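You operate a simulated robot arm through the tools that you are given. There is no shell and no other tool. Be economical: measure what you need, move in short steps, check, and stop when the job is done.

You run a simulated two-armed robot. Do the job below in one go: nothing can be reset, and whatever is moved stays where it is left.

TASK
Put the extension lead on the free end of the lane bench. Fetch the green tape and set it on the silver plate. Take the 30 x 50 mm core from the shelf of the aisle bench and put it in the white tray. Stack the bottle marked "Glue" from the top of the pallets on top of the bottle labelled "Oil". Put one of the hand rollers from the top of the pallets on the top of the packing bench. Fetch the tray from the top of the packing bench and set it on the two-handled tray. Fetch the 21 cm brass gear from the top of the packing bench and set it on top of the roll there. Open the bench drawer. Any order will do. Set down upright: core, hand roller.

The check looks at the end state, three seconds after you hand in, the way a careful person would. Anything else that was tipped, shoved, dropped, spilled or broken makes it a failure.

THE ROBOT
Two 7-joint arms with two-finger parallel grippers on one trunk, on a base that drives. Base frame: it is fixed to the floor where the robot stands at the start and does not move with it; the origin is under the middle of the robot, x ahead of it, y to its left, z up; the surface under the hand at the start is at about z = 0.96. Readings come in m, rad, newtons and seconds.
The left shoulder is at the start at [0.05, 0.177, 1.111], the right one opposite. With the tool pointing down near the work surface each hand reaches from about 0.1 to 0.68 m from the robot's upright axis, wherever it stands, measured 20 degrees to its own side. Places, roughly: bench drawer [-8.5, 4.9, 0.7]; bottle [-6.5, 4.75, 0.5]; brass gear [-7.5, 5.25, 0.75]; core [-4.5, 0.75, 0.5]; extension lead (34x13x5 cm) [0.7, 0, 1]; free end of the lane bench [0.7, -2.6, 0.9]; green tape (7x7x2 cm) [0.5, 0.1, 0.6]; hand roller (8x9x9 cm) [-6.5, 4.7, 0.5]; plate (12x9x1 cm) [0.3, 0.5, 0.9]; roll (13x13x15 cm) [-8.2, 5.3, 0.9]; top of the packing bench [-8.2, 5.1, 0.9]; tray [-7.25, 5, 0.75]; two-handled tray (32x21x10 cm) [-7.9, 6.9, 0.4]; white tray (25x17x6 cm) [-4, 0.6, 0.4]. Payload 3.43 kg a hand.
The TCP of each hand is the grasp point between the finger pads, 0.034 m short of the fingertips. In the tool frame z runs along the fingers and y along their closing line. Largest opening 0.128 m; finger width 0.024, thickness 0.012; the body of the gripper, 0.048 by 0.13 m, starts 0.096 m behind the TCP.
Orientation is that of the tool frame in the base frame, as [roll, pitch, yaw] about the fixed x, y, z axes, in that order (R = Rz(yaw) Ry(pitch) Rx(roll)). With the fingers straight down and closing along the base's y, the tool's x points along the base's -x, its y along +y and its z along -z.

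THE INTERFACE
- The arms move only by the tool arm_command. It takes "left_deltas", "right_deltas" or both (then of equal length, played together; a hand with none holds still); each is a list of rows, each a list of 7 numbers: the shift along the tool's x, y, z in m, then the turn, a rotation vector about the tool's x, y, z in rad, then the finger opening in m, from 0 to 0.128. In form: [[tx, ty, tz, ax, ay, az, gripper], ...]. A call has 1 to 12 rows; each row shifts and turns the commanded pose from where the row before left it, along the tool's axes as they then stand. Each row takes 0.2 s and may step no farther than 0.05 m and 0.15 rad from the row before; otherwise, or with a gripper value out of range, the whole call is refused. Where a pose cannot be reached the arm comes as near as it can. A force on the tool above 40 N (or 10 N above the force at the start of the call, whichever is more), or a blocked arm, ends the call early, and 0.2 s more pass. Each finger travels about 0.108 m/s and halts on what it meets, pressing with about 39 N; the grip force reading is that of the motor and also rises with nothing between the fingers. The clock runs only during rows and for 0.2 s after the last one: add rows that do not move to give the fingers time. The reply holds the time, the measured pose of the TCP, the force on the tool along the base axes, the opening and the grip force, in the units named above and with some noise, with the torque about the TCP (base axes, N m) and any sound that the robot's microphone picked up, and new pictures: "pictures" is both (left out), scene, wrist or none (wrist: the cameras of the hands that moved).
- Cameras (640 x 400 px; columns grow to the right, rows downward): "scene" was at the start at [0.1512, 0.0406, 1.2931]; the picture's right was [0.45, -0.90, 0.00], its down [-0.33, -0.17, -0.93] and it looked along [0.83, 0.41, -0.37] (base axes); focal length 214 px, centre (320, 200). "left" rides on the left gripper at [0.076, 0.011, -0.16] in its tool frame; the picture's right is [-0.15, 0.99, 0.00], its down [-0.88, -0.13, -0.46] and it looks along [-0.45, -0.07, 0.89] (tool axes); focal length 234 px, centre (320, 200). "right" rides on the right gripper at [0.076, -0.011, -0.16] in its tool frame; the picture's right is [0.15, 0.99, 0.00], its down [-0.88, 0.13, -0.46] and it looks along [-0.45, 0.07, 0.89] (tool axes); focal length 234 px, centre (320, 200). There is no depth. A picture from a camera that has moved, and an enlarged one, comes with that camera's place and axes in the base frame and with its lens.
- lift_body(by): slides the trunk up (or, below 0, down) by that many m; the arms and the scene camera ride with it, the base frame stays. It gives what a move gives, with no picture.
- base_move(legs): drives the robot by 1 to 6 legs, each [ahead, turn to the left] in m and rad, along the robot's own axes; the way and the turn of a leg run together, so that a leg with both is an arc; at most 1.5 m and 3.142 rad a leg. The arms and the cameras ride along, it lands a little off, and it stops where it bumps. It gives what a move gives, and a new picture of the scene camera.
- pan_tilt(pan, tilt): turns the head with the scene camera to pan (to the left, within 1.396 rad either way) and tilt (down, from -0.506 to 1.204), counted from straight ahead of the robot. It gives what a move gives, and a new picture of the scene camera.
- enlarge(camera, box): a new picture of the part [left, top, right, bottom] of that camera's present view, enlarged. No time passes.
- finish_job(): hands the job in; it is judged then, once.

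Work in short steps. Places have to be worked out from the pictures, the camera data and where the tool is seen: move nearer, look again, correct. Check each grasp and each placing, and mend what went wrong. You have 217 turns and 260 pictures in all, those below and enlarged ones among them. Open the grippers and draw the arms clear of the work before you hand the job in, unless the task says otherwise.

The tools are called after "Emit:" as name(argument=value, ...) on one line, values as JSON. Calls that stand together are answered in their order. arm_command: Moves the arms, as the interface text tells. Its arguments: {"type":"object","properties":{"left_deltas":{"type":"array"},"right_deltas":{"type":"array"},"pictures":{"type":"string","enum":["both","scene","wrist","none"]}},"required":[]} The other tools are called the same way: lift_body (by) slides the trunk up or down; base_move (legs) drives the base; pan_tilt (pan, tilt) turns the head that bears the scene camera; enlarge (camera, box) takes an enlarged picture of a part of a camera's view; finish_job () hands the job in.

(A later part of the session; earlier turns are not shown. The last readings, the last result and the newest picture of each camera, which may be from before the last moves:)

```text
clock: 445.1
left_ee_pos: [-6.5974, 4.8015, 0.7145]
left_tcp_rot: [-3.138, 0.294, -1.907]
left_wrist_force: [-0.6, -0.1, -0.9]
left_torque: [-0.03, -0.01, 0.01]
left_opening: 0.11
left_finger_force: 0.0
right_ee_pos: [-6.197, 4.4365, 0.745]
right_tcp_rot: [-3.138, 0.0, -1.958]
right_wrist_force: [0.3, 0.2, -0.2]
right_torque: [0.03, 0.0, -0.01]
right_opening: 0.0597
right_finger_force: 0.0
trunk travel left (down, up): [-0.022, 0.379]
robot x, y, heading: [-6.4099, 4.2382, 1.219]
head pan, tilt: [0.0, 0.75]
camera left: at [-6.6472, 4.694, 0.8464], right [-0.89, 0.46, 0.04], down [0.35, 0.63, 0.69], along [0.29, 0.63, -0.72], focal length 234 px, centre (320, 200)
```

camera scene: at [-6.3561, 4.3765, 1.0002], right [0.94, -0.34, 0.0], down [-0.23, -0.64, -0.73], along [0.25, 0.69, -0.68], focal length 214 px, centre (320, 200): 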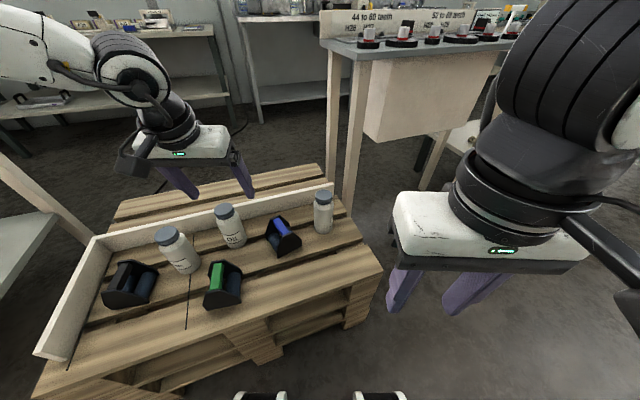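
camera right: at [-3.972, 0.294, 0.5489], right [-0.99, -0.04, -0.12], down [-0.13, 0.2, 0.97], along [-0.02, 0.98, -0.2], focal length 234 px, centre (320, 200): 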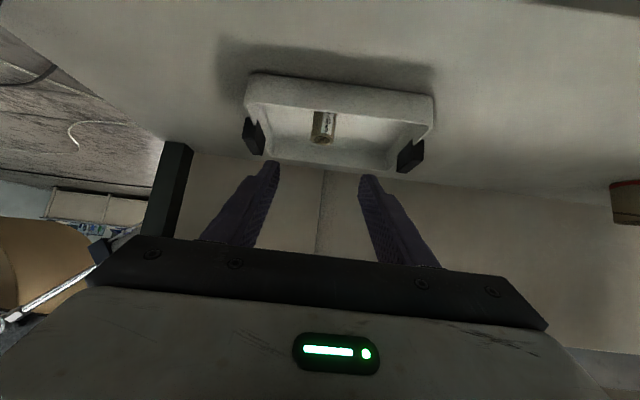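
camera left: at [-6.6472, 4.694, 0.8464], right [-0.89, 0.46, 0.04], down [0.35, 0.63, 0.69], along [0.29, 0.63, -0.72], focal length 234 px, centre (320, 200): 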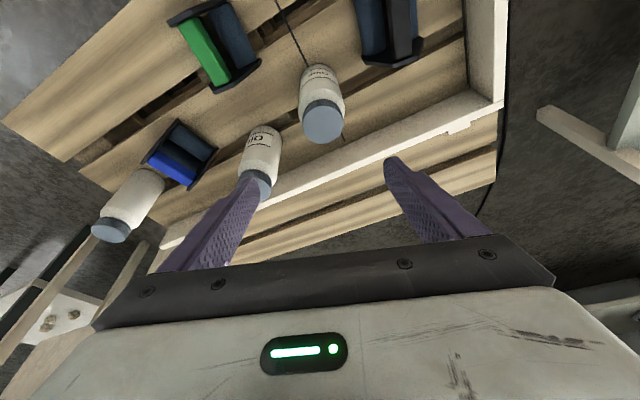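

Aligned within a few mm. Descend 8 cm first and check the pose.

Emit:
arm_command(left_deltas=[[0.0118, 0.005, 0.0382, 0, 0, 0, 0.11], [0.0118, 0, 0.0382, 0, 0, 0, 0.11], [0, 0, 0, 0, 0, 0, 0.11]], pictures="none")

```text
clock: 445.9
left_ee_pos: [-6.6014, 4.8015, 0.6362]
left_tcp_rot: [-3.139, 0.298, -1.905]
left_wrist_force: [0.1, 0.9, -0.7]
left_torque: [-0.02, 0.01, 0.0]
left_opening: 0.11
left_finger_force: 0.0
right_ee_pos: [-6.1962, 4.4364, 0.7447]
right_tcp_rot: [-3.139, 0.001, -1.958]
right_wrist_force: [0.2, 0.4, 0.4]
right_torque: [0.01, 0.0, 0.01]
right_opening: 0.0601
right_finger_force: 0.1
trunk travel left (down, up): [-0.022, 0.379]
robot x, y, heading: [-6.4064, 4.2331, 1.222]
head pan, tilt: [0.0, 0.75]
```

No drift. Descend the remaining 9 cm and look before closing.

Emit:
arm_command(left_deltas=[[0.0118, 0, 0.0382, 0, 0, 0, 0.11], [0.0135, 0, 0.0435, 0, 0, 0, 0.11], [0, 0, 0, 0, 0, 0, 0.11]], pictures="wrist")

```text
clock: 446.7
left_ee_pos: [-6.6007, 4.8014, 0.5516]
left_tcp_rot: [-3.138, 0.295, -1.905]
left_wrist_force: [0.4, -0.6, -0.5]
left_torque: [0.02, -0.01, -0.02]
left_opening: 0.1098
left_finger_force: 0.1
right_ee_pos: [-6.1963, 4.4374, 0.7447]
right_tcp_rot: [-3.138, 0.0, -1.958]
right_wrist_force: [0.0, -0.4, 0.2]
right_torque: [-0.01, 0.02, -0.02]
right_opening: 0.0598
right_finger_force: 0.1
trunk travel left (down, up): [-0.022, 0.379]
robot x, y, heading: [-6.4046, 4.2343, 1.218]
head pan, tilt: [0.0, 0.75]
camera left: at [-6.6512, 4.6947, 0.6822], right [-0.89, 0.46, 0.04], down [0.35, 0.63, 0.69], along [0.29, 0.63, -0.72], focal length 234 px, centre (320, 200)
```

left: 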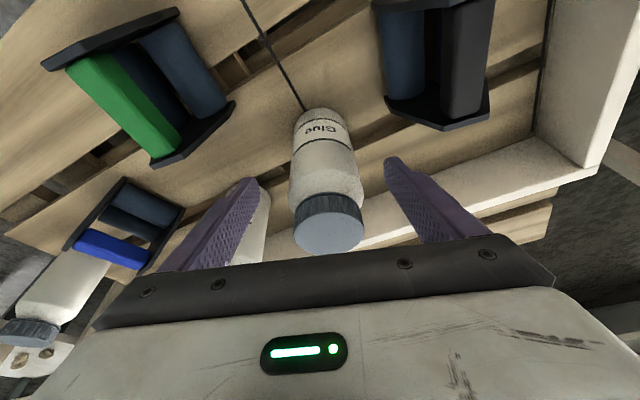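

Bottle is squarely between the fingers. Close.

Emit:
arm_command(left_deltas=[[0, 0, 0, 0, 0, 0, 0.085], [0, 0, 0, 0, 0, 0, 0.07], [0, 0, 0, 0, 0, 0, 0.05], [0, 0, 0, 0, 0, 0, 0.045], [0, 0, 0, 0, 0, 0, 0.045], [-0.0059, 0, -0.0191, 0, 0, 0, 0.045], [-0.0118, 0, -0.0382, 0, 0, 0, 0.045], [0, 0, 0, 0, 0, 0, 0.045]], pictures="wrist")

```text
clock: 448.5
left_ee_pos: [-6.6011, 4.804, 0.6105]
left_tcp_rot: [-3.139, 0.294, -1.905]
left_wrist_force: [0.1, -0.6, -3.0]
left_torque: [0.0, 0.04, 0.0]
left_opening: 0.0606
left_finger_force: 39.2
right_ee_pos: [-6.1969, 4.4367, 0.7434]
right_tcp_rot: [-3.137, 0.001, -1.958]
right_wrist_force: [-0.7, 1.1, 0.9]
right_torque: [0.01, -0.02, 0.0]
right_opening: 0.0601
right_finger_force: 0.0
trunk travel left (down, up): [-0.022, 0.379]
robot x, y, heading: [-6.4063, 4.2354, 1.224]
head pan, tilt: [0.0, 0.75]
camera left: at [-6.6512, 4.6959, 0.7408], right [-0.89, 0.46, 0.04], down [0.35, 0.63, 0.69], along [0.29, 0.63, -0.72], focal length 234 px, centre (320, 200)
```

left: 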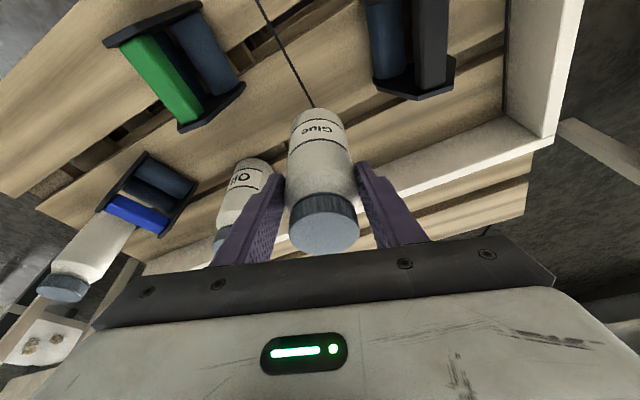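

Bottle held (≈0.3 kg). Raise to clear the oil bottle, then move over it.

Emit:
arm_command(left_deltas=[[-0.0126, 0, -0.0406, 0, 0, 0, 0.045], [-0.0126, 0, -0.0406, 0, 0, 0, 0.045], [-0.0126, 0, -0.0406, 0, 0, 0, 0.045], [-0.0126, 0, -0.0406, 0, 0, 0, 0.045], [-0.0203, -0.0285, 0.0063, 0, 0, 0, 0.045], [-0.0203, -0.0285, 0.0063, 0, 0, 0, 0.045], [-0.0203, -0.0285, 0.0063, 0, 0, 0, 0.045], [-0.0203, -0.0285, 0.0063, 0, 0, 0, 0.045], [0, 0, 0, 0, 0, 0, 0.045]], pictures="both")

```text
clock: 450.5
left_ee_pos: [-6.4652, 4.8456, 0.7825]
left_tcp_rot: [-3.139, 0.296, -1.906]
left_wrist_force: [0.5, 1.0, -3.7]
left_torque: [-0.04, 0.03, 0.01]
left_opening: 0.0609
left_finger_force: 38.8
right_ee_pos: [-6.1959, 4.4364, 0.7447]
right_tcp_rot: [-3.138, -0.001, -1.958]
right_wrist_force: [0.0, 0.8, 0.2]
right_torque: [-0.02, 0.03, 0.01]
right_opening: 0.0601
right_finger_force: 0.1
trunk travel left (down, up): [-0.022, 0.379]
robot x, y, heading: [-6.4085, 4.2354, 1.222]
head pan, tilt: [0.0, 0.75]
camera scene: at [-6.3562, 4.3768, 1.0001], right [0.94, -0.34, 0.0], down [-0.23, -0.64, -0.73], along [0.25, 0.69, -0.68], focal length 214 px, centre (320, 200)
camera left: at [-6.5161, 4.7391, 0.9126], right [-0.89, 0.46, 0.04], down [0.35, 0.63, 0.69], along [0.29, 0.63, -0.72], focal length 234 px, centre (320, 200)
```

scene: 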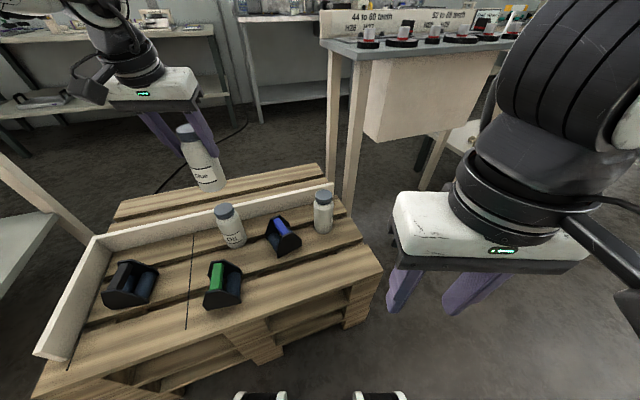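
left: 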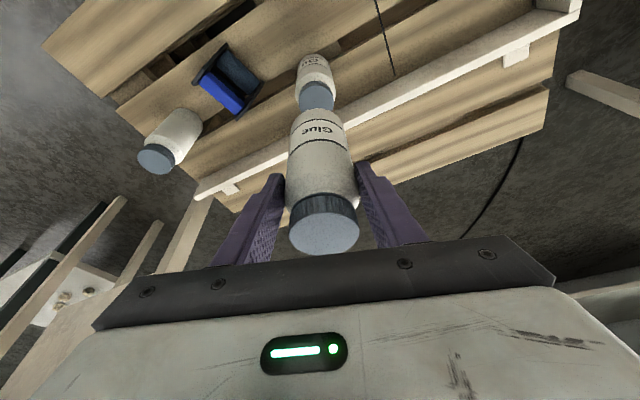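

I check the alignment with enlarged views.

Emit:
enlarge(camera="scene", box=[150, 110, 278, 260])

Emit:
enlarge(camera="left", box=[240, 40, 400, 260])

```text
2.67 times, centred on (214, 185) of scene
camera zoom: at [-6.3562, 4.3768, 1.0001], right [0.94, -0.34, 0.0], down [-0.23, -0.64, -0.73], along [0.25, 0.69, -0.68], focal length 572 px, centre (603, 240)
```

zoom: 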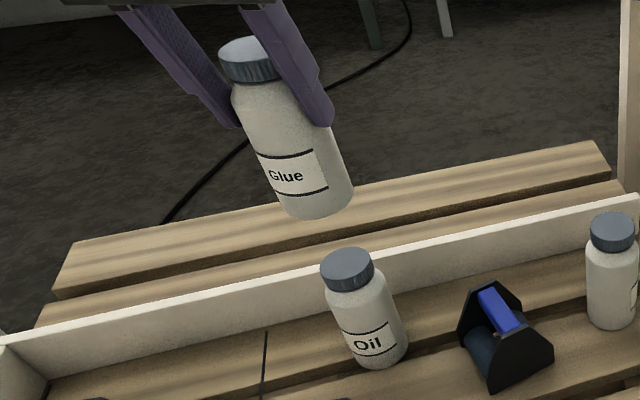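

```text
1.82 times, centred on (320, 150) of left
camera zoom: at [-6.5161, 4.7391, 0.9126], right [-0.89, 0.46, 0.04], down [0.35, 0.63, 0.69], along [0.29, 0.63, -0.72], focal length 426 px, centre (320, 291)
```

zoom: 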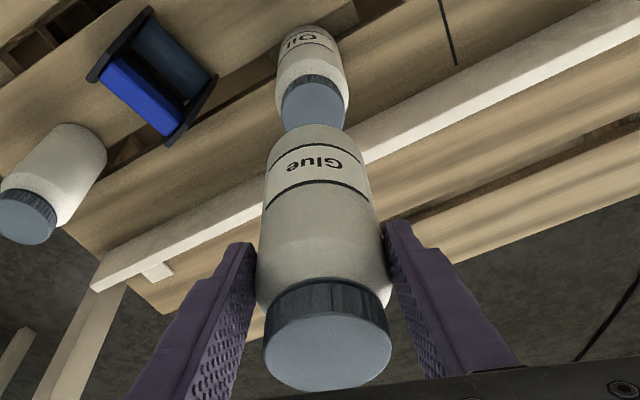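

Both bottles coincide in plan within a few mm (bottle height ≈0.136, oil top ≈0.58). Lower 8 cm, then check closely.

Emit:
arm_command(left_deltas=[[0.0089, 0.002, 0.0286, 0, 0, 0, 0.045], [0.0089, 0, 0.0286, 0, 0, 0, 0.045], [0.0059, 0, 0.0191, 0, 0, 0, 0.045], [0, 0, 0, 0, 0, 0, 0.045]], pictures="none")

Emit:
enlarge(camera="scene", box=[150, 110, 278, 260])

Emit:
enlarge(camera="left", box=[240, 40, 400, 260])

```text
clock: 451.5
left_ee_pos: [-6.4678, 4.8459, 0.7006]
left_tcp_rot: [-3.139, 0.296, -1.904]
left_wrist_force: [-0.8, -1.2, 4.5]
left_torque: [-0.18, 0.19, 0.01]
left_opening: 0.0607
left_finger_force: 39.2
right_ee_pos: [-6.1966, 4.4349, 0.7449]
right_tcp_rot: [-3.138, 0.002, -1.959]
right_wrist_force: [0.1, 0.5, 0.6]
right_torque: [-0.04, 0.02, 0.01]
right_opening: 0.0601
right_finger_force: 0.1
trunk travel left (down, up): [-0.022, 0.379]
robot x, y, heading: [-6.4026, 4.2346, 1.222]
head pan, tilt: [0.0, 0.75]
```

```text
2.67 times, centred on (214, 185) of scene
camera zoom: at [-6.3562, 4.3762, 1.0004], right [0.94, -0.34, 0.0], down [-0.23, -0.64, -0.73], along [0.25, 0.69, -0.68], focal length 572 px, centre (603, 240)
```

zoom: 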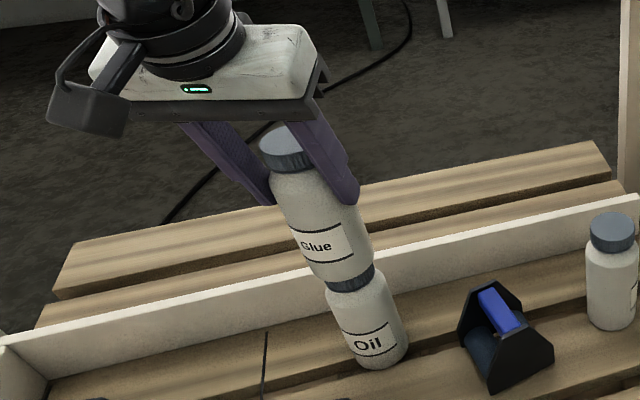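

```text
1.82 times, centred on (320, 150) of left
camera zoom: at [-6.5183, 4.7376, 0.8322], right [-0.89, 0.46, 0.04], down [0.35, 0.63, 0.69], along [0.29, 0.63, -0.72], focal length 426 px, centre (320, 291)
```

zoom: 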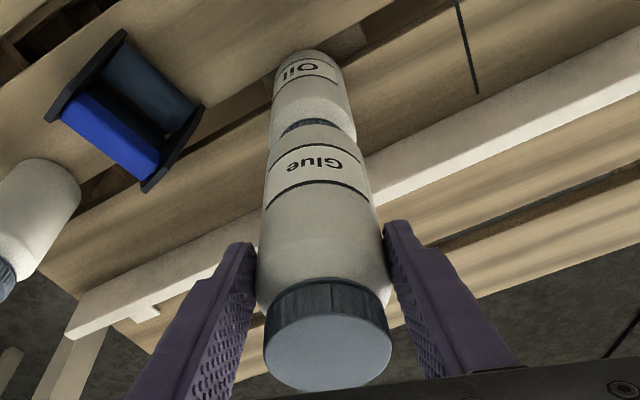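

Already in contact (8 N), well centred. Open gently and check before retreating.

Emit:
arm_command(left_deltas=[[0, 0, 0, 0, 0, 0, 0.058], [0, 0, 0, 0, 0, 0, 0.065], [0, 0, 0, 0, 0, 0, 0.075], [0, 0, 0, 0, 0, 0, 0.09], [0, 0, 0, 0, 0, 0, 0.105], [0, 0, 0, 0, 0, 0, 0.11]], pictures="none")

Emit:
enlarge(camera="scene", box=[150, 110, 278, 260])

```text
clock: 452.9
left_ee_pos: [-6.4684, 4.8461, 0.7012]
left_tcp_rot: [-3.139, 0.294, -1.904]
left_wrist_force: [0.3, 0.2, -0.2]
left_torque: [-0.02, 0.04, 0.01]
left_opening: 0.1102
left_finger_force: 0.1
right_ee_pos: [-6.1963, 4.4363, 0.7459]
right_tcp_rot: [-3.138, 0.0, -1.96]
right_wrist_force: [0.4, -0.5, 1.0]
right_torque: [0.01, 0.01, -0.03]
right_opening: 0.0601
right_finger_force: 0.1
trunk travel left (down, up): [-0.022, 0.379]
robot x, y, heading: [-6.4049, 4.2326, 1.224]
head pan, tilt: [0.0, 0.75]
```

```text
2.67 times, centred on (214, 185) of scene
camera zoom: at [-6.3562, 4.3765, 1.0002], right [0.94, -0.34, 0.0], down [-0.23, -0.64, -0.73], along [0.25, 0.69, -0.68], focal length 572 px, centre (603, 240)
```

zoom: 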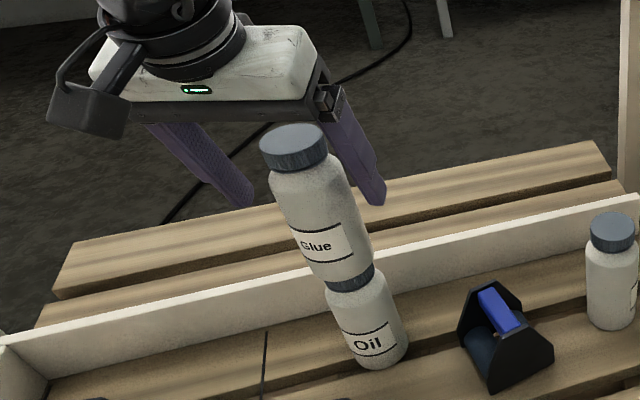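

Stack stands. Raise the hand clear, straighten it and square it to the world axes, then move toward the green hand roller.

Emit:
arm_command(left_deltas=[[-0.0118, 0, -0.0382, 0, 0, 0, 0.11], [-0.0118, 0, -0.0382, 0, 0, 0, 0.11], [-0.0118, 0, -0.0382, 0, 0, 0, 0.11], [-0.0118, 0, -0.0382, 0, 0, 0, 0.11], [0, 0, 0, 0, 0.15, 0, 0.11], [0, 0, 0, 0, 0.148, 0, 0.11], [0.045, 0, 0, 0, 0, -0.11, 0.11], [0.045, 0, 0, 0, 0, -0.11, 0.11], [0.04, 0, 0, 0, 0, -0.11, 0.08], [0.03, 0, 0, 0, 0, 0, 0.08], [0, 0, 0, 0, 0, 0, 0.08]], pictures="wrist")

```text
clock: 455.3
left_ee_pos: [-6.5142, 4.6742, 0.8656]
left_tcp_rot: [-3.139, -0.004, -1.573]
left_wrist_force: [0.0, -0.4, 0.0]
left_torque: [0.01, 0.03, -0.03]
left_opening: 0.0802
left_finger_force: 0.0
left hand out of reach, approached as far as the arm can: row 6
right_ee_pos: [-6.1968, 4.4356, 0.7453]
right_tcp_rot: [-3.139, 0.001, -1.96]
right_wrist_force: [0.2, -0.4, 0.4]
right_torque: [0.01, 0.02, 0.04]
right_opening: 0.0598
right_finger_force: 0.2
trunk travel left (down, up): [-0.022, 0.379]
robot x, y, heading: [-6.4063, 4.2345, 1.216]
head pan, tilt: [0.0, 0.75]
camera left: at [-6.5271, 4.5984, 1.025], right [-0.99, 0.15, 0.0], down [0.13, 0.88, 0.45], along [0.07, 0.45, -0.89], focal length 234 px, centre (320, 200)
```

left: 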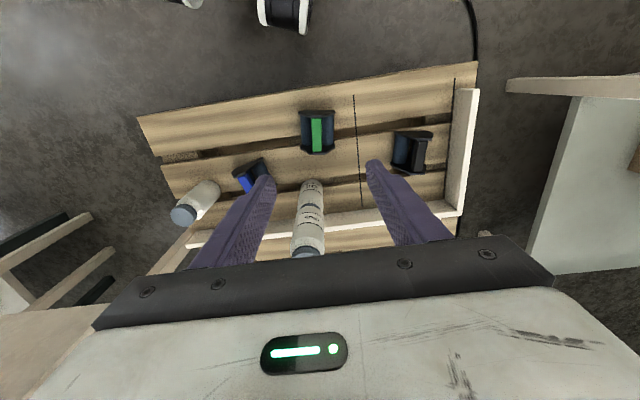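

Green handle at ≈(−6.504, 4.699), axis along y. Align and descend 0.28 m.

Emit:
arm_command(left_deltas=[[-0.0125, -0.005, 0.03, 0, 0, 0, 0.08], [-0.0125, -0.005, 0.04, 0, 0, 0, 0.08], [0, 0, 0.045, 0, 0, 0, 0.08], [0, 0, 0.045, 0, 0, 0, 0.08], [0, 0, 0.045, 0, 0, 0, 0.08], [0, 0, 0.04, 0, 0, 0, 0.08], [0, 0, 0.035, 0, 0, 0, 0.08], [0, 0, 0, 0, 0, 0, 0.08]], pictures="wrist")

```text
clock: 457.1
left_ee_pos: [-6.5041, 4.6984, 0.5864]
left_tcp_rot: [-3.14, -0.004, -1.577]
left_wrist_force: [-1.1, -0.2, 0.7]
left_torque: [-0.02, -0.02, -0.01]
left_opening: 0.0799
left_finger_force: 0.0
right_ee_pos: [-6.1966, 4.4361, 0.745]
right_tcp_rot: [-3.137, 0.0, -1.958]
right_wrist_force: [-0.6, 0.2, 0.0]
right_torque: [-0.03, -0.01, 0.01]
right_opening: 0.0601
right_finger_force: 0.0
trunk travel left (down, up): [-0.022, 0.379]
robot x, y, heading: [-6.4109, 4.2376, 1.226]
head pan, tilt: [0.0, 0.75]
camera left: at [-6.5156, 4.6245, 0.7454], right [-0.99, 0.15, 0.0], down [0.13, 0.88, 0.45], along [0.07, 0.45, -0.89], focal length 234 px, centre (320, 200)
```

left: 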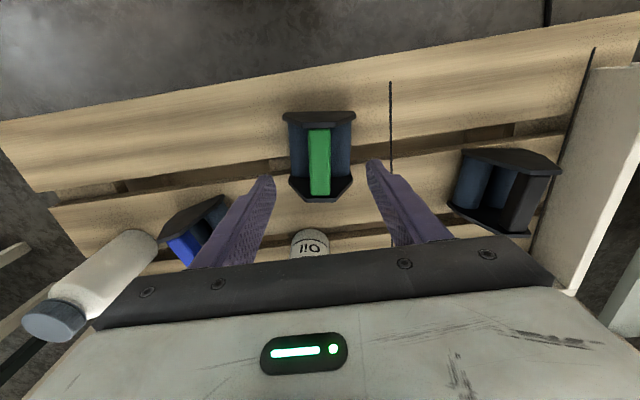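

Aligned over the handle. Descend 5.4 cm so only the fingertips flank the handle, and close.

Emit:
arm_command(left_deltas=[[0, 0, 0.03, 0, 0, 0, 0.07], [0, 0, 0.024, 0, 0, 0, 0.06], [0, 0, 0, 0, 0, 0, 0.06], [0, 0, 0, 0, 0, 0, 0.04], [0, 0, 0, 0, 0, 0, 0.02], [0, 0, 0, 0, 0, 0, 0.005], [0, 0, 0, 0, 0, 0, 0.005]], pictures="wrist")

```text
clock: 458.7
left_ee_pos: [-6.504, 4.701, 0.5307]
left_tcp_rot: [-3.14, -0.005, -1.576]
left_wrist_force: [0.3, 3.1, 0.9]
left_torque: [0.08, 0.04, -0.02]
left_opening: 0.0215
left_finger_force: 38.7
right_ee_pos: [-6.1965, 4.4361, 0.7445]
right_tcp_rot: [-3.138, 0.001, -1.958]
right_wrist_force: [-0.1, 0.7, 0.7]
right_torque: [0.02, 0.02, 0.0]
right_opening: 0.0598
right_finger_force: 0.2
trunk travel left (down, up): [-0.022, 0.379]
robot x, y, heading: [-6.4079, 4.233, 1.222]
head pan, tilt: [0.0, 0.75]
camera left: at [-6.5161, 4.6251, 0.6909], right [-0.99, 0.15, 0.0], down [0.13, 0.88, 0.45], along [0.07, 0.45, -0.89], focal length 234 px, centre (320, 200)
```

left: 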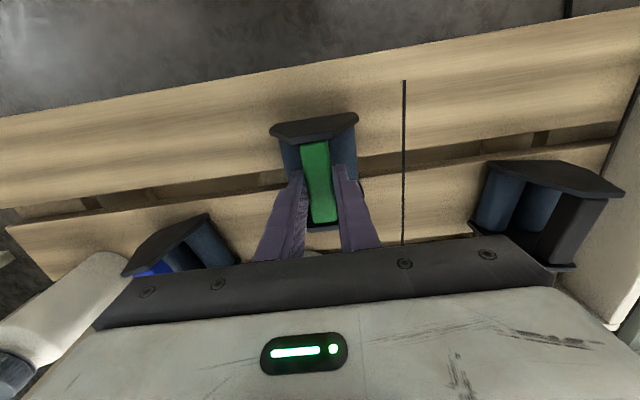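

Handle gripped at 2.15 cm. Lift and check.

Emit:
arm_command(left_deltas=[[0, 0, -0.02, 0, 0, 0, 0.005], [0, 0, -0.03, 0, 0, 0, 0.005], [0, 0, -0.04, 0, 0, 0, 0.005], [0, 0, -0.04, 0, 0, 0, 0.005], [0, 0, -0.04, 0, 0, 0, 0.005], [0, 0, 0, 0, 0, 0, 0.005]], pictures="both")

```text
clock: 460.1
left_ee_pos: [-6.5037, 4.702, 0.7029]
left_tcp_rot: [-3.14, -0.006, -1.575]
left_wrist_force: [0.6, -0.2, -3.6]
left_torque: [-0.01, 0.02, 0.01]
left_opening: 0.0216
left_finger_force: 39.3
right_ee_pos: [-6.1961, 4.4358, 0.7448]
right_tcp_rot: [-3.138, 0.0, -1.959]
right_wrist_force: [0.2, -0.2, 0.7]
right_torque: [0.05, -0.02, -0.05]
right_opening: 0.06
right_finger_force: 0.0
trunk travel left (down, up): [-0.022, 0.379]
robot x, y, heading: [-6.4066, 4.2342, 1.219]
head pan, tilt: [0.0, 0.75]
camera scene: at [-6.3562, 4.3767, 1.0001], right [0.94, -0.34, 0.0], down [-0.23, -0.64, -0.73], along [0.25, 0.69, -0.68], focal length 214 px, centre (320, 200)
camera left: at [-6.517, 4.6267, 0.8631], right [-0.99, 0.15, 0.0], down [0.13, 0.88, 0.45], along [0.07, 0.45, -0.89], focal length 234 px, centre (320, 200)
```

scene: 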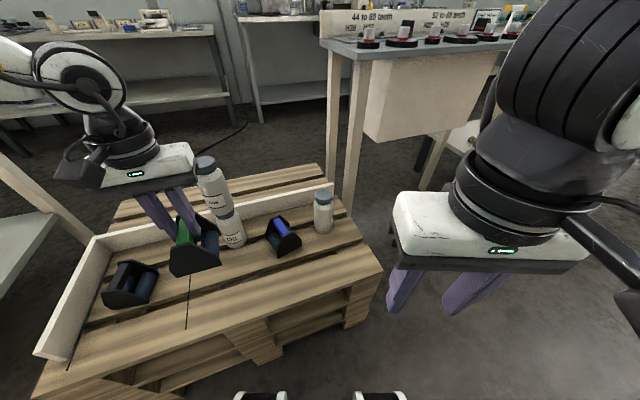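
left: 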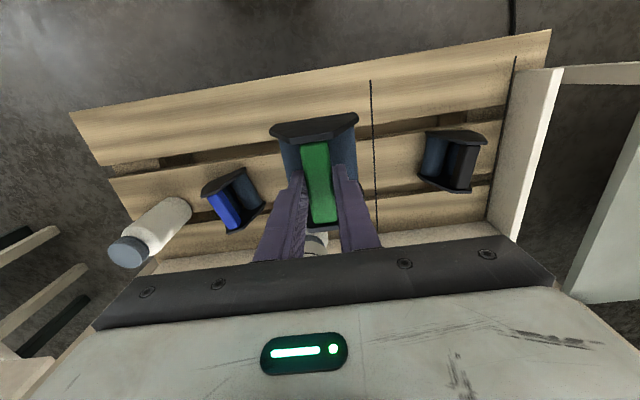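

Roller held upright. Raise the trunk so it clears the bench, back off a little, and move left to face the packing bench's right-front corner.

Emit:
lift_body(by=0.37)

Emit:
base_move(legs=[[-0.1, 0], [0, 1.92], [0.7, 0], [0, -1.571]])

```text
clock: 463.6
left_ee_pos: [-6.5045, 4.7025, 1.0733]
left_tcp_rot: [-3.139, -0.004, -1.576]
left_wrist_force: [0.3, -0.3, -4.2]
left_torque: [0.0, 0.01, -0.02]
left_opening: 0.0214
left_finger_force: 39.0
right_ee_pos: [-6.1966, 4.4362, 1.1142]
right_tcp_rot: [-3.137, 0.0, -1.958]
right_wrist_force: [-0.1, 0.0, 0.5]
right_torque: [-0.01, -0.01, -0.03]
right_opening: 0.0601
right_finger_force: 0.1
trunk travel left (down, up): [-0.392, 0.009]
robot x, y, heading: [-6.4073, 4.2332, 1.227]
head pan, tilt: [0.0, 0.75]
```

```text
clock: 476.6
left_ee_pos: [-7.4049, 4.5177, 1.0728]
left_tcp_rot: [-3.14, -0.004, -1.178]
left_wrist_force: [-0.9, -0.2, -3.5]
left_torque: [0.02, -0.04, 0.02]
left_opening: 0.0218
left_finger_force: 38.7
right_ee_pos: [-7.0197, 4.3906, 1.1143]
right_tcp_rot: [-3.138, 0.001, -1.56]
right_wrist_force: [-0.7, 1.0, 0.2]
right_torque: [0.0, -0.04, -0.01]
right_opening: 0.0599
right_finger_force: 0.0
trunk travel left (down, up): [-0.392, 0.009]
robot x, y, heading: [-7.1335, 4.1261, 1.615]
head pan, tilt: [0.0, 0.75]
camera scene: at [-7.1433, 4.2752, 1.3701], right [1.0, 0.05, 0.0], down [0.03, -0.68, -0.73], along [-0.04, 0.73, -0.68], focal length 214 px, centre (320, 200)
```

scene: 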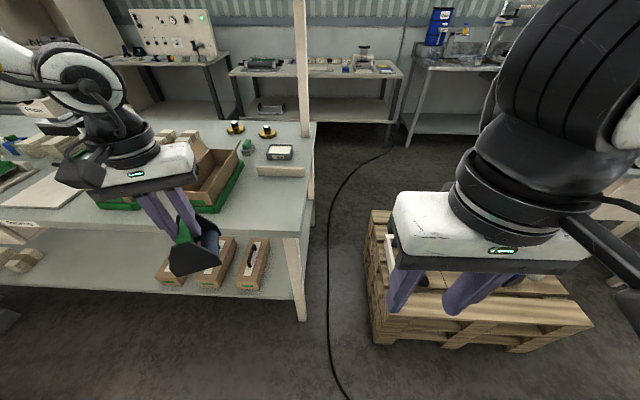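

Free spot at the bench's front-right corner: x −7.47…−7.25, y 4.69…4.93. Drive 0.2 m ahead, then shift the hand toward (−7.36, 4.80).

Emit:
base_move(legs=[[0.2, -0.04]])

Emit:
arm_command(left_deltas=[[-0.02, -0.028, 0, 0, 0, 0, 0.005], [-0.02, -0.028, 0, 0, 0, 0, 0.005], [-0.02, -0.027, 0, 0, 0, 0, 0.005], [0, 0, 0, 0, 0, 0, 0.005]], pictures="both")

```text
clock: 478.2
left_ee_pos: [-7.3962, 4.7299, 1.0722]
left_tcp_rot: [-3.14, -0.007, -1.218]
left_wrist_force: [0.3, 0.3, -3.5]
left_torque: [-0.02, 0.02, 0.0]
left_opening: 0.0214
left_finger_force: 39.0
right_ee_pos: [-7.0135, 4.5879, 1.115]
right_tcp_rot: [-3.139, -0.002, -1.601]
right_wrist_force: [0.0, -0.6, -0.1]
right_torque: [-0.01, 0.02, -0.01]
right_opening: 0.06
right_finger_force: 0.1
trunk travel left (down, up): [-0.392, 0.009]
robot x, y, heading: [-7.1421, 4.3236, 1.579]
head pan, tilt: [0.0, 0.75]
camera scene: at [-7.1434, 4.4774, 1.37], right [1.0, 0.01, 0.0], down [0.01, -0.68, -0.73], along [-0.01, 0.73, -0.68], focal length 214 px, centre (320, 200)
```

scene: 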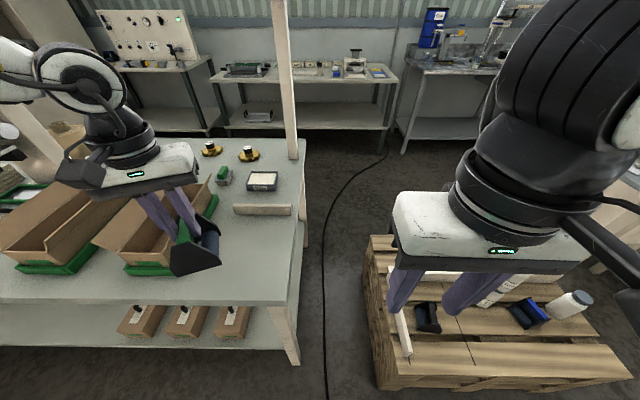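

```text
clock: 479.2
left_ee_pos: [-7.3385, 4.8132, 1.0722]
left_tcp_rot: [-3.14, -0.004, -1.216]
left_wrist_force: [0.3, 0.5, -2.8]
left_torque: [0.03, 0.01, 0.02]
left_opening: 0.0215
left_finger_force: 38.6
right_ee_pos: [-7.0155, 4.5874, 1.1155]
right_tcp_rot: [-3.139, 0.001, -1.6]
right_wrist_force: [-0.5, -0.4, 0.3]
right_torque: [0.02, -0.01, 0.04]
right_opening: 0.0599
right_finger_force: 0.1
trunk travel left (down, up): [-0.392, 0.009]
robot x, y, heading: [-7.1392, 4.3275, 1.581]
head pan, tilt: [0.0, 0.75]
camera scene: at [-7.1435, 4.476, 1.3703], right [1.0, 0.01, 0.0], down [0.01, -0.68, -0.73], along [-0.01, 0.73, -0.68], focal length 214 px, centre (320, 200)
camera left: at [-7.3241, 4.739, 1.2316], right [-0.98, -0.21, 0.0], down [-0.18, 0.87, 0.45], along [-0.09, 0.44, -0.89], focal length 234 px, centre (320, 200)
```

scene: 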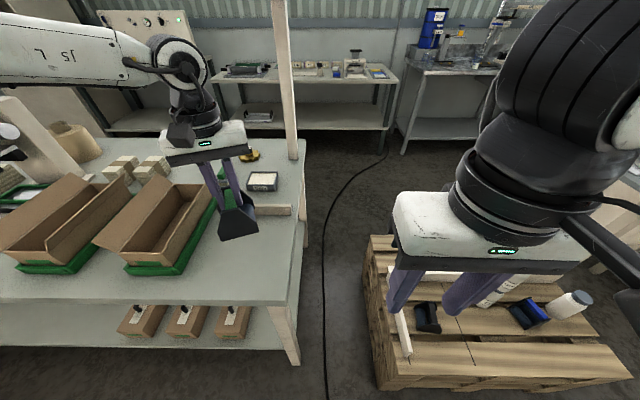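
left: 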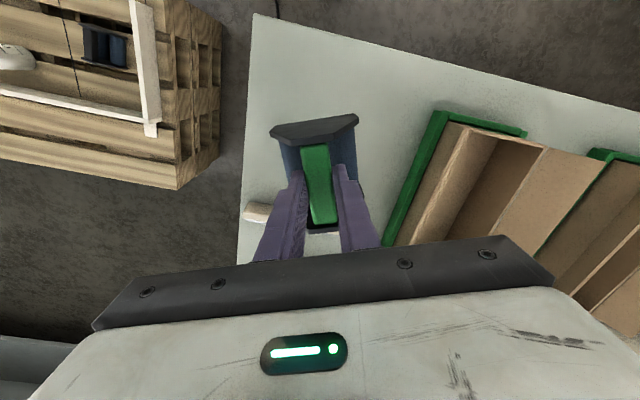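

Over the free spot. Lower 9 cm, then gently to contact.

Emit:
arm_command(left_deltas=[[0.01, 0, 0.03, 0, 0, 0, 0.005], [0, 0, 0.03, 0, 0, 0, 0.005], [0, 0, 0.025, 0, 0, 0, 0.005], [0, 0, 0.01, 0, 0, 0, 0.005], [0, 0, 0.006, 0, 0, 0, 0.005], [0, 0, 0.006, 0, 0, 0, 0.005], [0, 0, 0, 0, 0, 0, 0.005]], pictures="none")

Emit:
enlarge(camera="scene", box=[150, 130, 330, 290])

```text
clock: 480.9
left_ee_pos: [-7.3355, 4.8044, 0.966]
left_tcp_rot: [-3.14, -0.005, -1.216]
left_wrist_force: [0.7, -0.9, -3.6]
left_torque: [0.02, -0.01, 0.0]
left_opening: 0.0212
left_finger_force: 39.2
right_ee_pos: [-7.0131, 4.5871, 1.115]
right_tcp_rot: [-3.138, 0.001, -1.6]
right_wrist_force: [0.1, 0.8, 0.4]
right_torque: [-0.02, 0.0, -0.01]
right_opening: 0.0599
right_finger_force: 0.0
trunk travel left (down, up): [-0.392, 0.009]
robot x, y, heading: [-7.1417, 4.3223, 1.581]
head pan, tilt: [0.0, 0.75]
```

```text
2.50 times, centred on (240, 210) of scene
camera zoom: at [-7.1434, 4.4766, 1.3701], right [1.0, 0.01, 0.0], down [0.01, -0.68, -0.73], along [-0.01, 0.73, -0.68], focal length 536 px, centre (520, 175)
```

zoom: 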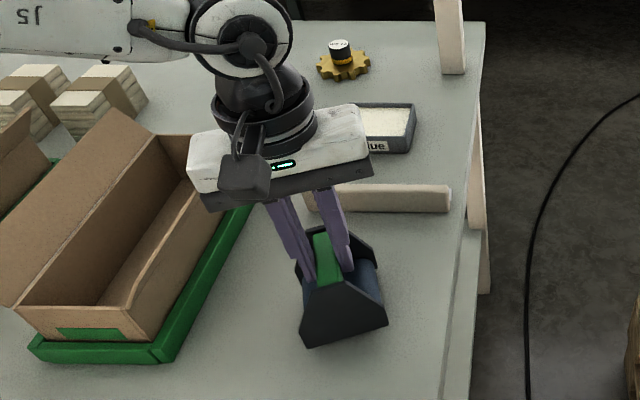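

Close to the surface, clear of everything. Continue down in small steps to contact.

Emit:
arm_command(left_deltas=[[0, 0, 0.005, 0, 0, 0, 0.005], [0, 0, 0.005, 0, 0, 0, 0.005], [0, 0, 0.004, 0, 0, 0, 0.005], [0, 0, 0.004, 0, 0, 0, 0.005], [0, 0, 0, 0, 0, 0, 0.005]], pictures="none")

```text
clock: 482.1
left_ee_pos: [-7.3364, 4.8021, 0.9559]
left_tcp_rot: [-3.13, 0.009, -1.218]
left_wrist_force: [-2.4, 6.2, 34.4]
left_torque: [0.07, 0.44, 0.02]
left_opening: 0.0216
left_finger_force: 39.0
left hand out of reach, approached as far as the arm can: row 4
right_ee_pos: [-7.0134, 4.5859, 1.1154]
right_tcp_rot: [-3.14, 0.002, -1.602]
right_wrist_force: [0.5, -0.2, -0.4]
right_torque: [-0.01, -0.03, 0.02]
right_opening: 0.06
right_finger_force: 0.1
trunk travel left (down, up): [-0.392, 0.009]
robot x, y, heading: [-7.1417, 4.3268, 1.58]
head pan, tilt: [0.0, 0.75]
```

Contact. Ease up, open, rise.

Emit:
arm_command(left_deltas=[[0, 0, -0.004, 0, 0, 0, 0.005], [0, 0, 0, 0, 0, 0, 0.025], [0, 0, 0, 0, 0, 0, 0.04], [0, 0, 0, 0, 0, 0, 0.045], [0, 0, -0.03, 0, 0, 0, 0.045], [0, 0, -0.04, 0, 0, 0, 0.045], [0, 0, -0.04, 0, 0, 0, 0.06], [0.03, 0, -0.03, 0, 0, 0, 0.06], [0.04, 0, 0, 0, 0, 0, 0.06], [0.045, 0, 0, 0, 0, 0, 0.06], [0.045, 0, 0, 0, 0, 0, 0.06]], pictures="scene")

```text
clock: 484.4
left_ee_pos: [-7.2839, 4.6495, 1.097]
left_tcp_rot: [-3.14, -0.004, -1.215]
left_wrist_force: [-0.3, 0.6, 0.7]
left_torque: [0.01, 0.03, -0.03]
left_opening: 0.0598
left_finger_force: 0.0
right_ee_pos: [-7.0135, 4.5865, 1.1146]
right_tcp_rot: [-3.138, 0.0, -1.599]
right_wrist_force: [0.7, -0.2, 0.3]
right_torque: [0.05, 0.01, -0.01]
right_opening: 0.0602
right_finger_force: 0.1
trunk travel left (down, up): [-0.392, 0.009]
robot x, y, heading: [-7.1382, 4.3238, 1.579]
head pan, tilt: [0.0, 0.75]
camera scene: at [-7.143, 4.4758, 1.3703], right [1.0, 0.01, 0.0], down [0.01, -0.68, -0.73], along [-0.01, 0.73, -0.68], focal length 214 px, centre (320, 200)
```

scene: 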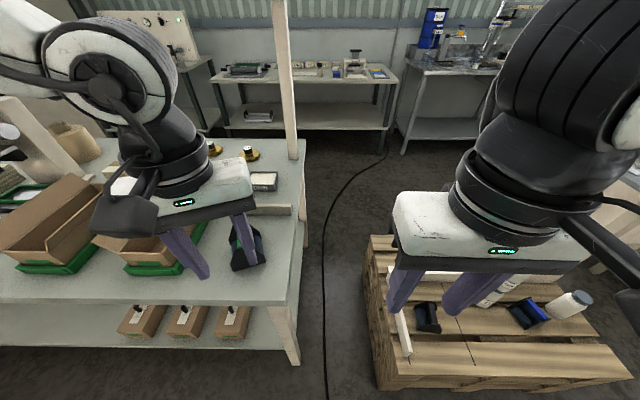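

Hand roller stands on the bench. Next the drawer: back off, turn left along the bench and look before advancing.

Emit:
base_move(legs=[[-0.22, 0], [0, 1.571]])

Emit:
pan_tilt(pan=-0.15, tilt=0.55)

```text
clock: 489.9
left_ee_pos: [-7.4662, 3.966, 1.0959]
left_tcp_rot: [-3.14, -0.003, 0.342]
left_wrist_force: [0.2, -0.3, -0.2]
left_torque: [0.0, 0.01, 0.02]
left_opening: 0.0597
left_finger_force: 0.0
right_ee_pos: [-7.3994, 4.2336, 1.1147]
right_tcp_rot: [-3.138, -0.001, -0.042]
right_wrist_force: [0.3, 1.0, 0.4]
right_torque: [-0.01, 0.0, 0.04]
right_opening: 0.0599
right_finger_force: 0.0
trunk travel left (down, up): [-0.392, 0.009]
robot x, y, heading: [-7.1406, 4.107, 3.14]
head pan, tilt: [0.0, 0.75]
camera scene: at [-7.2925, 4.1052, 1.3702], right [0.0, 1.0, 0.0], down [0.68, 0.0, -0.73], along [-0.73, 0.0, -0.68], focal length 214 px, centre (320, 200)
```

scene: 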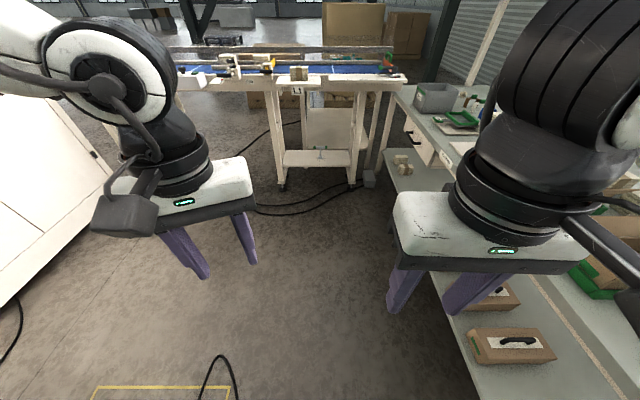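

```text
clock: 490.7
left_ee_pos: [-7.4656, 3.9658, 1.0962]
left_tcp_rot: [-3.142, -0.003, 0.34]
left_wrist_force: [-0.2, 0.2, 0.8]
left_torque: [0.0, 0.0, -0.02]
left_opening: 0.0599
left_finger_force: 0.2
right_ee_pos: [-7.3998, 4.2343, 1.1145]
right_tcp_rot: [-3.138, -0.001, -0.041]
right_wrist_force: [0.2, 0.0, 0.1]
right_torque: [-0.02, -0.01, 0.01]
right_opening: 0.0601
right_finger_force: 0.0
trunk travel left (down, up): [-0.392, 0.009]
robot x, y, heading: [-7.1391, 4.1047, 3.141]
head pan, tilt: [-0.15, 0.55]
camera scene: at [-7.2984, 4.1187, 1.3875], right [0.15, 0.99, 0.0], down [0.52, -0.08, -0.85], along [-0.84, 0.13, -0.52], focal length 214 px, centre (320, 200)
```

scene: 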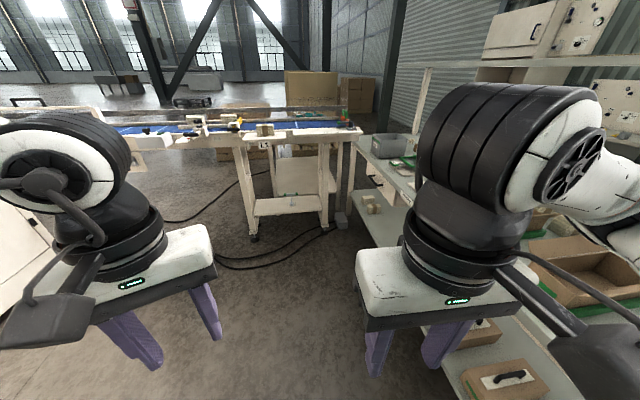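

The conveyor's near side is at x≈−8.9; floor in front of the drawer is free. Advance 1.05 m, face the bench and look at the drawer.

Emit:
base_move(legs=[[1.1, 0], [0, -1.571]])

Emit:
pan_tilt(pan=0.35, tilt=0.75)

```text
clock: 500.1
left_ee_pos: [-8.3788, 4.4285, 1.0964]
left_tcp_rot: [-3.14, -0.005, -1.209]
left_wrist_force: [1.1, -0.2, -0.6]
left_torque: [-0.01, -0.01, -0.01]
left_opening: 0.0599
left_finger_force: 0.1
right_ee_pos: [-8.1086, 4.3643, 1.1144]
right_tcp_rot: [-3.14, -0.001, -1.589]
right_wrist_force: [-0.3, -1.7, -0.2]
right_torque: [0.02, 0.01, 0.0]
right_opening: 0.0601
right_finger_force: 0.1
trunk travel left (down, up): [-0.392, 0.009]
robot x, y, heading: [-8.2304, 4.0987, 1.589]
head pan, tilt: [-0.15, 0.55]
camera scene: at [-8.2229, 4.2597, 1.3876], right [0.99, -0.13, 0.0], down [-0.07, -0.52, -0.85], along [0.11, 0.85, -0.52], focal length 214 px, centre (320, 200)
```

scene: 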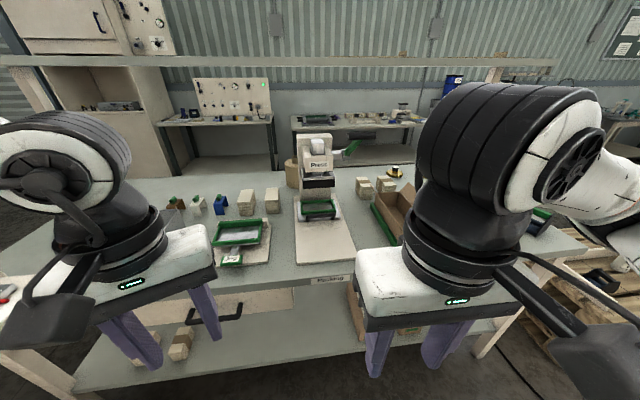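

```text
clock: 501.0
left_ee_pos: [-8.3784, 4.4268, 1.0966]
left_tcp_rot: [-3.139, -0.003, -1.207]
left_wrist_force: [-0.4, 0.4, 0.1]
left_torque: [-0.01, 0.02, 0.03]
left_opening: 0.0598
left_finger_force: 0.1
right_ee_pos: [-8.1085, 4.3648, 1.1142]
right_tcp_rot: [-3.138, 0.0, -1.591]
right_wrist_force: [0.1, 0.7, 0.2]
right_torque: [0.03, 0.01, -0.02]
right_opening: 0.06
right_finger_force: 0.1
trunk travel left (down, up): [-0.392, 0.009]
robot x, y, heading: [-8.2328, 4.1045, 1.59]
head pan, tilt: [0.351, 0.75]
camera scene: at [-8.2646, 4.2479, 1.3702], right [0.93, 0.36, 0.0], down [0.25, -0.64, -0.73], along [-0.26, 0.68, -0.68], focal length 214 px, centre (320, 200)
```

scene: 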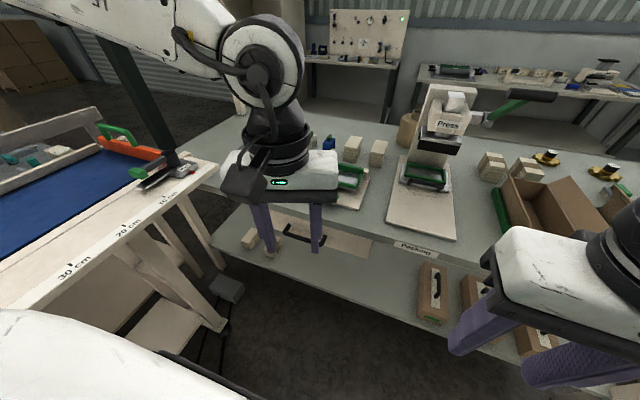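

Zoom on the drawer handle.

Emit:
enlarge(camera="scene", box=[220, 195, 380, 295])

```text
4.00 times, centred on (300, 245) of scene
camera zoom: at [-8.2646, 4.2479, 1.3702], right [0.93, 0.36, 0.0], down [0.25, -0.64, -0.73], along [-0.26, 0.68, -0.68], focal length 858 px, centre (400, 20)
```

zoom: 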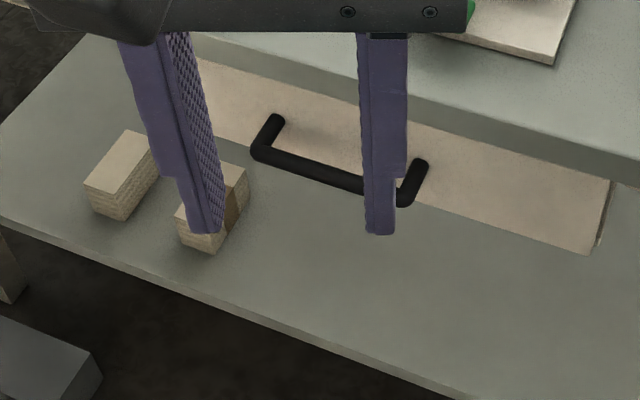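

Handle bar spans x −8.546…−8.414 at y≈4.645, z≈0.77, about 3 cm off the panel. I turn the left hand 90° so a finger can go behind the bar, and start moving over it.

Emit:
arm_command(left_deltas=[[0, 0, 0, 0, 0, -0.15, 0.06], [0, 0, 0, 0, 0, -0.15, 0.06], [0, 0, 0, 0, 0, -0.15, 0.06], [0, 0, 0, 0, 0, -0.15, 0.06], [0, 0, 0, 0, 0, -0.15, 0.06], [0, 0, 0, 0, 0, -0.15, 0.06], [0, 0, 0, 0, 0, -0.15, 0.05], [0, 0, 0, 0, 0, -0.15, 0.04], [-0.0255, -0.035, 0, 0, 0, 0, 0.03], [-0.0255, -0.035, 0, 0, 0, 0, 0.03], [-0.0255, -0.035, 0, 0, 0, 0, 0.03], [-0.0255, -0.035, 0, 0, 0, 0, 0.03]], pictures="wrist")

```text
clock: 503.6
left_ee_pos: [-8.4809, 4.5706, 1.095]
left_tcp_rot: [3.138, -0.002, -0.009]
left_wrist_force: [0.0, 0.1, -0.3]
left_torque: [-0.02, 0.0, 0.0]
left_opening: 0.0301
left_finger_force: 0.1
right_ee_pos: [-8.108, 4.3666, 1.1148]
right_tcp_rot: [-3.14, -0.002, -1.59]
right_wrist_force: [-0.2, -0.2, -1.2]
right_torque: [0.0, -0.03, 0.01]
right_opening: 0.06
right_finger_force: 0.1
trunk travel left (down, up): [-0.392, 0.009]
robot x, y, heading: [-8.2342, 4.103, 1.591]
head pan, tilt: [0.351, 0.75]
camera left: at [-8.4067, 4.5588, 1.2544], right [-0.15, -0.99, 0.0], down [-0.88, 0.14, 0.45], along [-0.45, 0.07, -0.89], focal length 234 px, centre (320, 200)
```

left: 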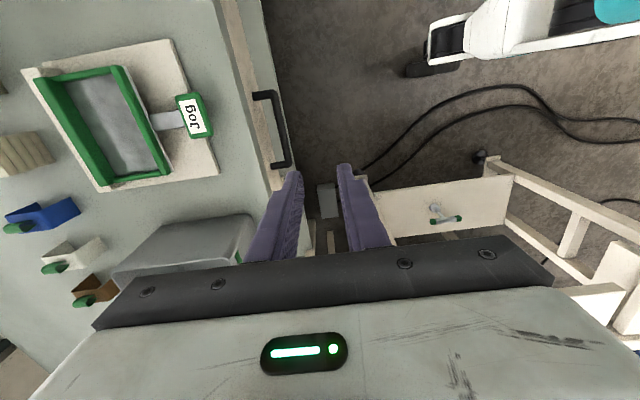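

Bar centre confirmed at (−8.482, 4.644); bench edge at y≈4.685. I go above the bar right of centre (x −8.455) with a 2.6 cm opening, down to just above it.

Emit:
arm_command(left_deltas=[[0.013, -0.036, 0, 0, 0, 0, 0.026], [0.013, -0.036, 0.02, 0, 0, 0, 0.026], [0, 0, 0.045, 0, 0, 0, 0.026], [0, 0, 0.045, 0, 0, 0, 0.026], [0, 0, 0.045, 0, 0, 0, 0.026], [0, 0, 0.045, 0, 0, 0, 0.026], [0, 0, 0.04, 0, 0, 0, 0.026], [0, 0, 0, 0, 0, 0, 0.026]], pictures="wrist")

```text
clock: 505.4
left_ee_pos: [-8.4941, 4.5834, 0.8905]
left_tcp_rot: [3.142, -0.006, -0.009]
left_wrist_force: [-0.1, -0.6, -0.4]
left_torque: [0.01, 0.01, 0.0]
left_opening: 0.0262
left_finger_force: 0.0
left hand out of reach, approached as far as the arm can: row 2, 3, 4, 5, 6, 7
right_ee_pos: [-8.1078, 4.3652, 1.1145]
right_tcp_rot: [-3.139, 0.0, -1.589]
right_wrist_force: [1.2, -0.3, -0.7]
right_torque: [-0.01, 0.01, -0.02]
right_opening: 0.0599
right_finger_force: 0.0
trunk travel left (down, up): [-0.392, 0.009]
robot x, y, heading: [-8.2306, 4.104, 1.591]
head pan, tilt: [0.351, 0.75]
camera left: at [-8.4205, 4.5719, 1.0519], right [-0.15, -0.99, 0.0], down [-0.88, 0.14, 0.45], along [-0.45, 0.07, -0.89], focal length 234 px, centre (320, 200)
```

left: 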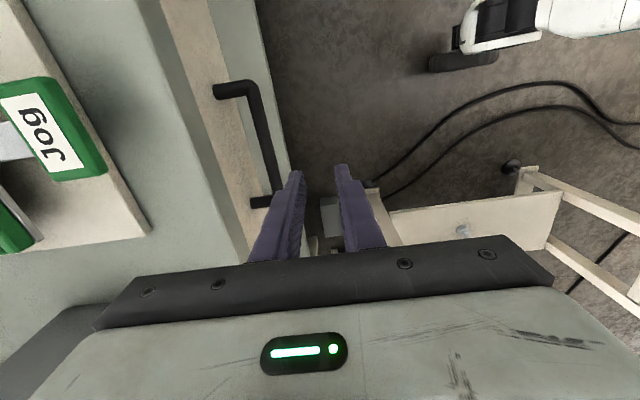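

The arm's low/inward limit again pushes the hand. I use the base and trunk instead: turn right 0.08, forward 4.5 cm, then check.

Emit:
base_move(legs=[[0, -0.08], [0.045, 0]])

Emit:
arm_command(left_deltas=[[0, 0, 0, 0, 0, -0.08, 0.026], [0, 0, 0, 0, 0, 0, 0.026]], pictures="wrist")

```text
clock: 506.8
left_ee_pos: [-8.4526, 4.6475, 0.8917]
left_tcp_rot: [3.139, -0.005, -0.089]
left_wrist_force: [-0.1, 0.5, -0.6]
left_torque: [-0.03, 0.0, 0.0]
left_opening: 0.0259
left_finger_force: 0.0
right_ee_pos: [-8.0856, 4.4009, 1.1139]
right_tcp_rot: [-3.137, -0.001, -1.67]
right_wrist_force: [0.1, -0.5, 0.4]
right_torque: [-0.04, 0.0, -0.01]
right_opening: 0.0601
right_finger_force: 0.0
trunk travel left (down, up): [-0.392, 0.009]
robot x, y, heading: [-8.2269, 4.1483, 1.508]
head pan, tilt: [0.351, 0.75]
camera scene: at [-8.2498, 4.296, 1.37], right [0.96, 0.29, 0.0], down [0.19, -0.65, -0.73], along [-0.21, 0.7, -0.68], focal length 214 px, centre (320, 200)
```

scene: 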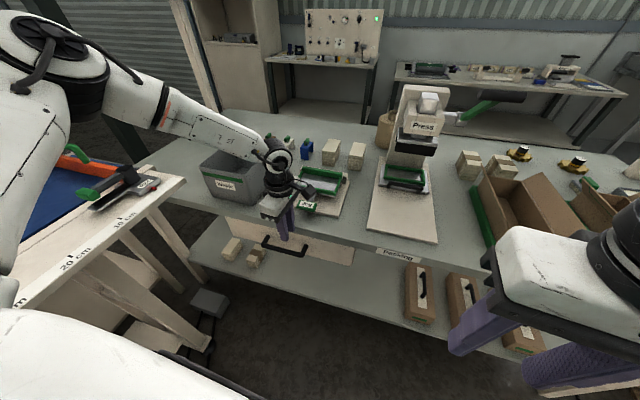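

```text
clock: 507.4
left_ee_pos: [-8.452, 4.648, 0.8928]
left_tcp_rot: [3.139, -0.006, -0.008]
left_wrist_force: [0.0, 0.7, -0.1]
left_torque: [0.01, -0.01, 0.01]
left_opening: 0.0259
left_finger_force: 0.1
right_ee_pos: [-8.0847, 4.3989, 1.115]
right_tcp_rot: [-3.139, 0.001, -1.67]
right_wrist_force: [-0.6, 0.1, 0.5]
right_torque: [0.0, -0.02, 0.0]
right_opening: 0.0601
right_finger_force: 0.0
trunk travel left (down, up): [-0.392, 0.009]
robot x, y, heading: [-8.2299, 4.1438, 1.514]
head pan, tilt: [0.351, 0.75]
camera left: at [-8.3782, 4.6363, 1.0525], right [-0.15, -0.99, 0.0], down [-0.88, 0.14, 0.45], along [-0.45, 0.07, -0.89], focal length 234 px, centre (320, 200)
```

left: 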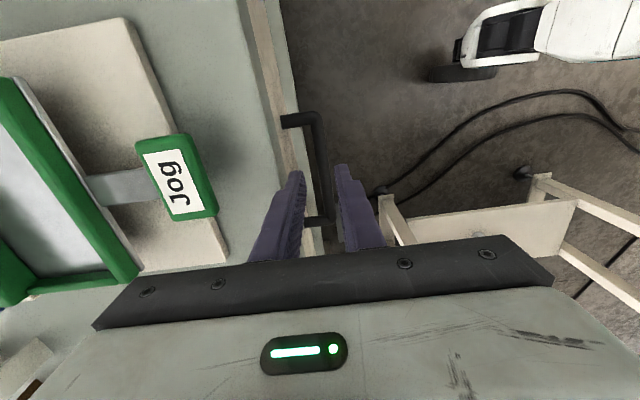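

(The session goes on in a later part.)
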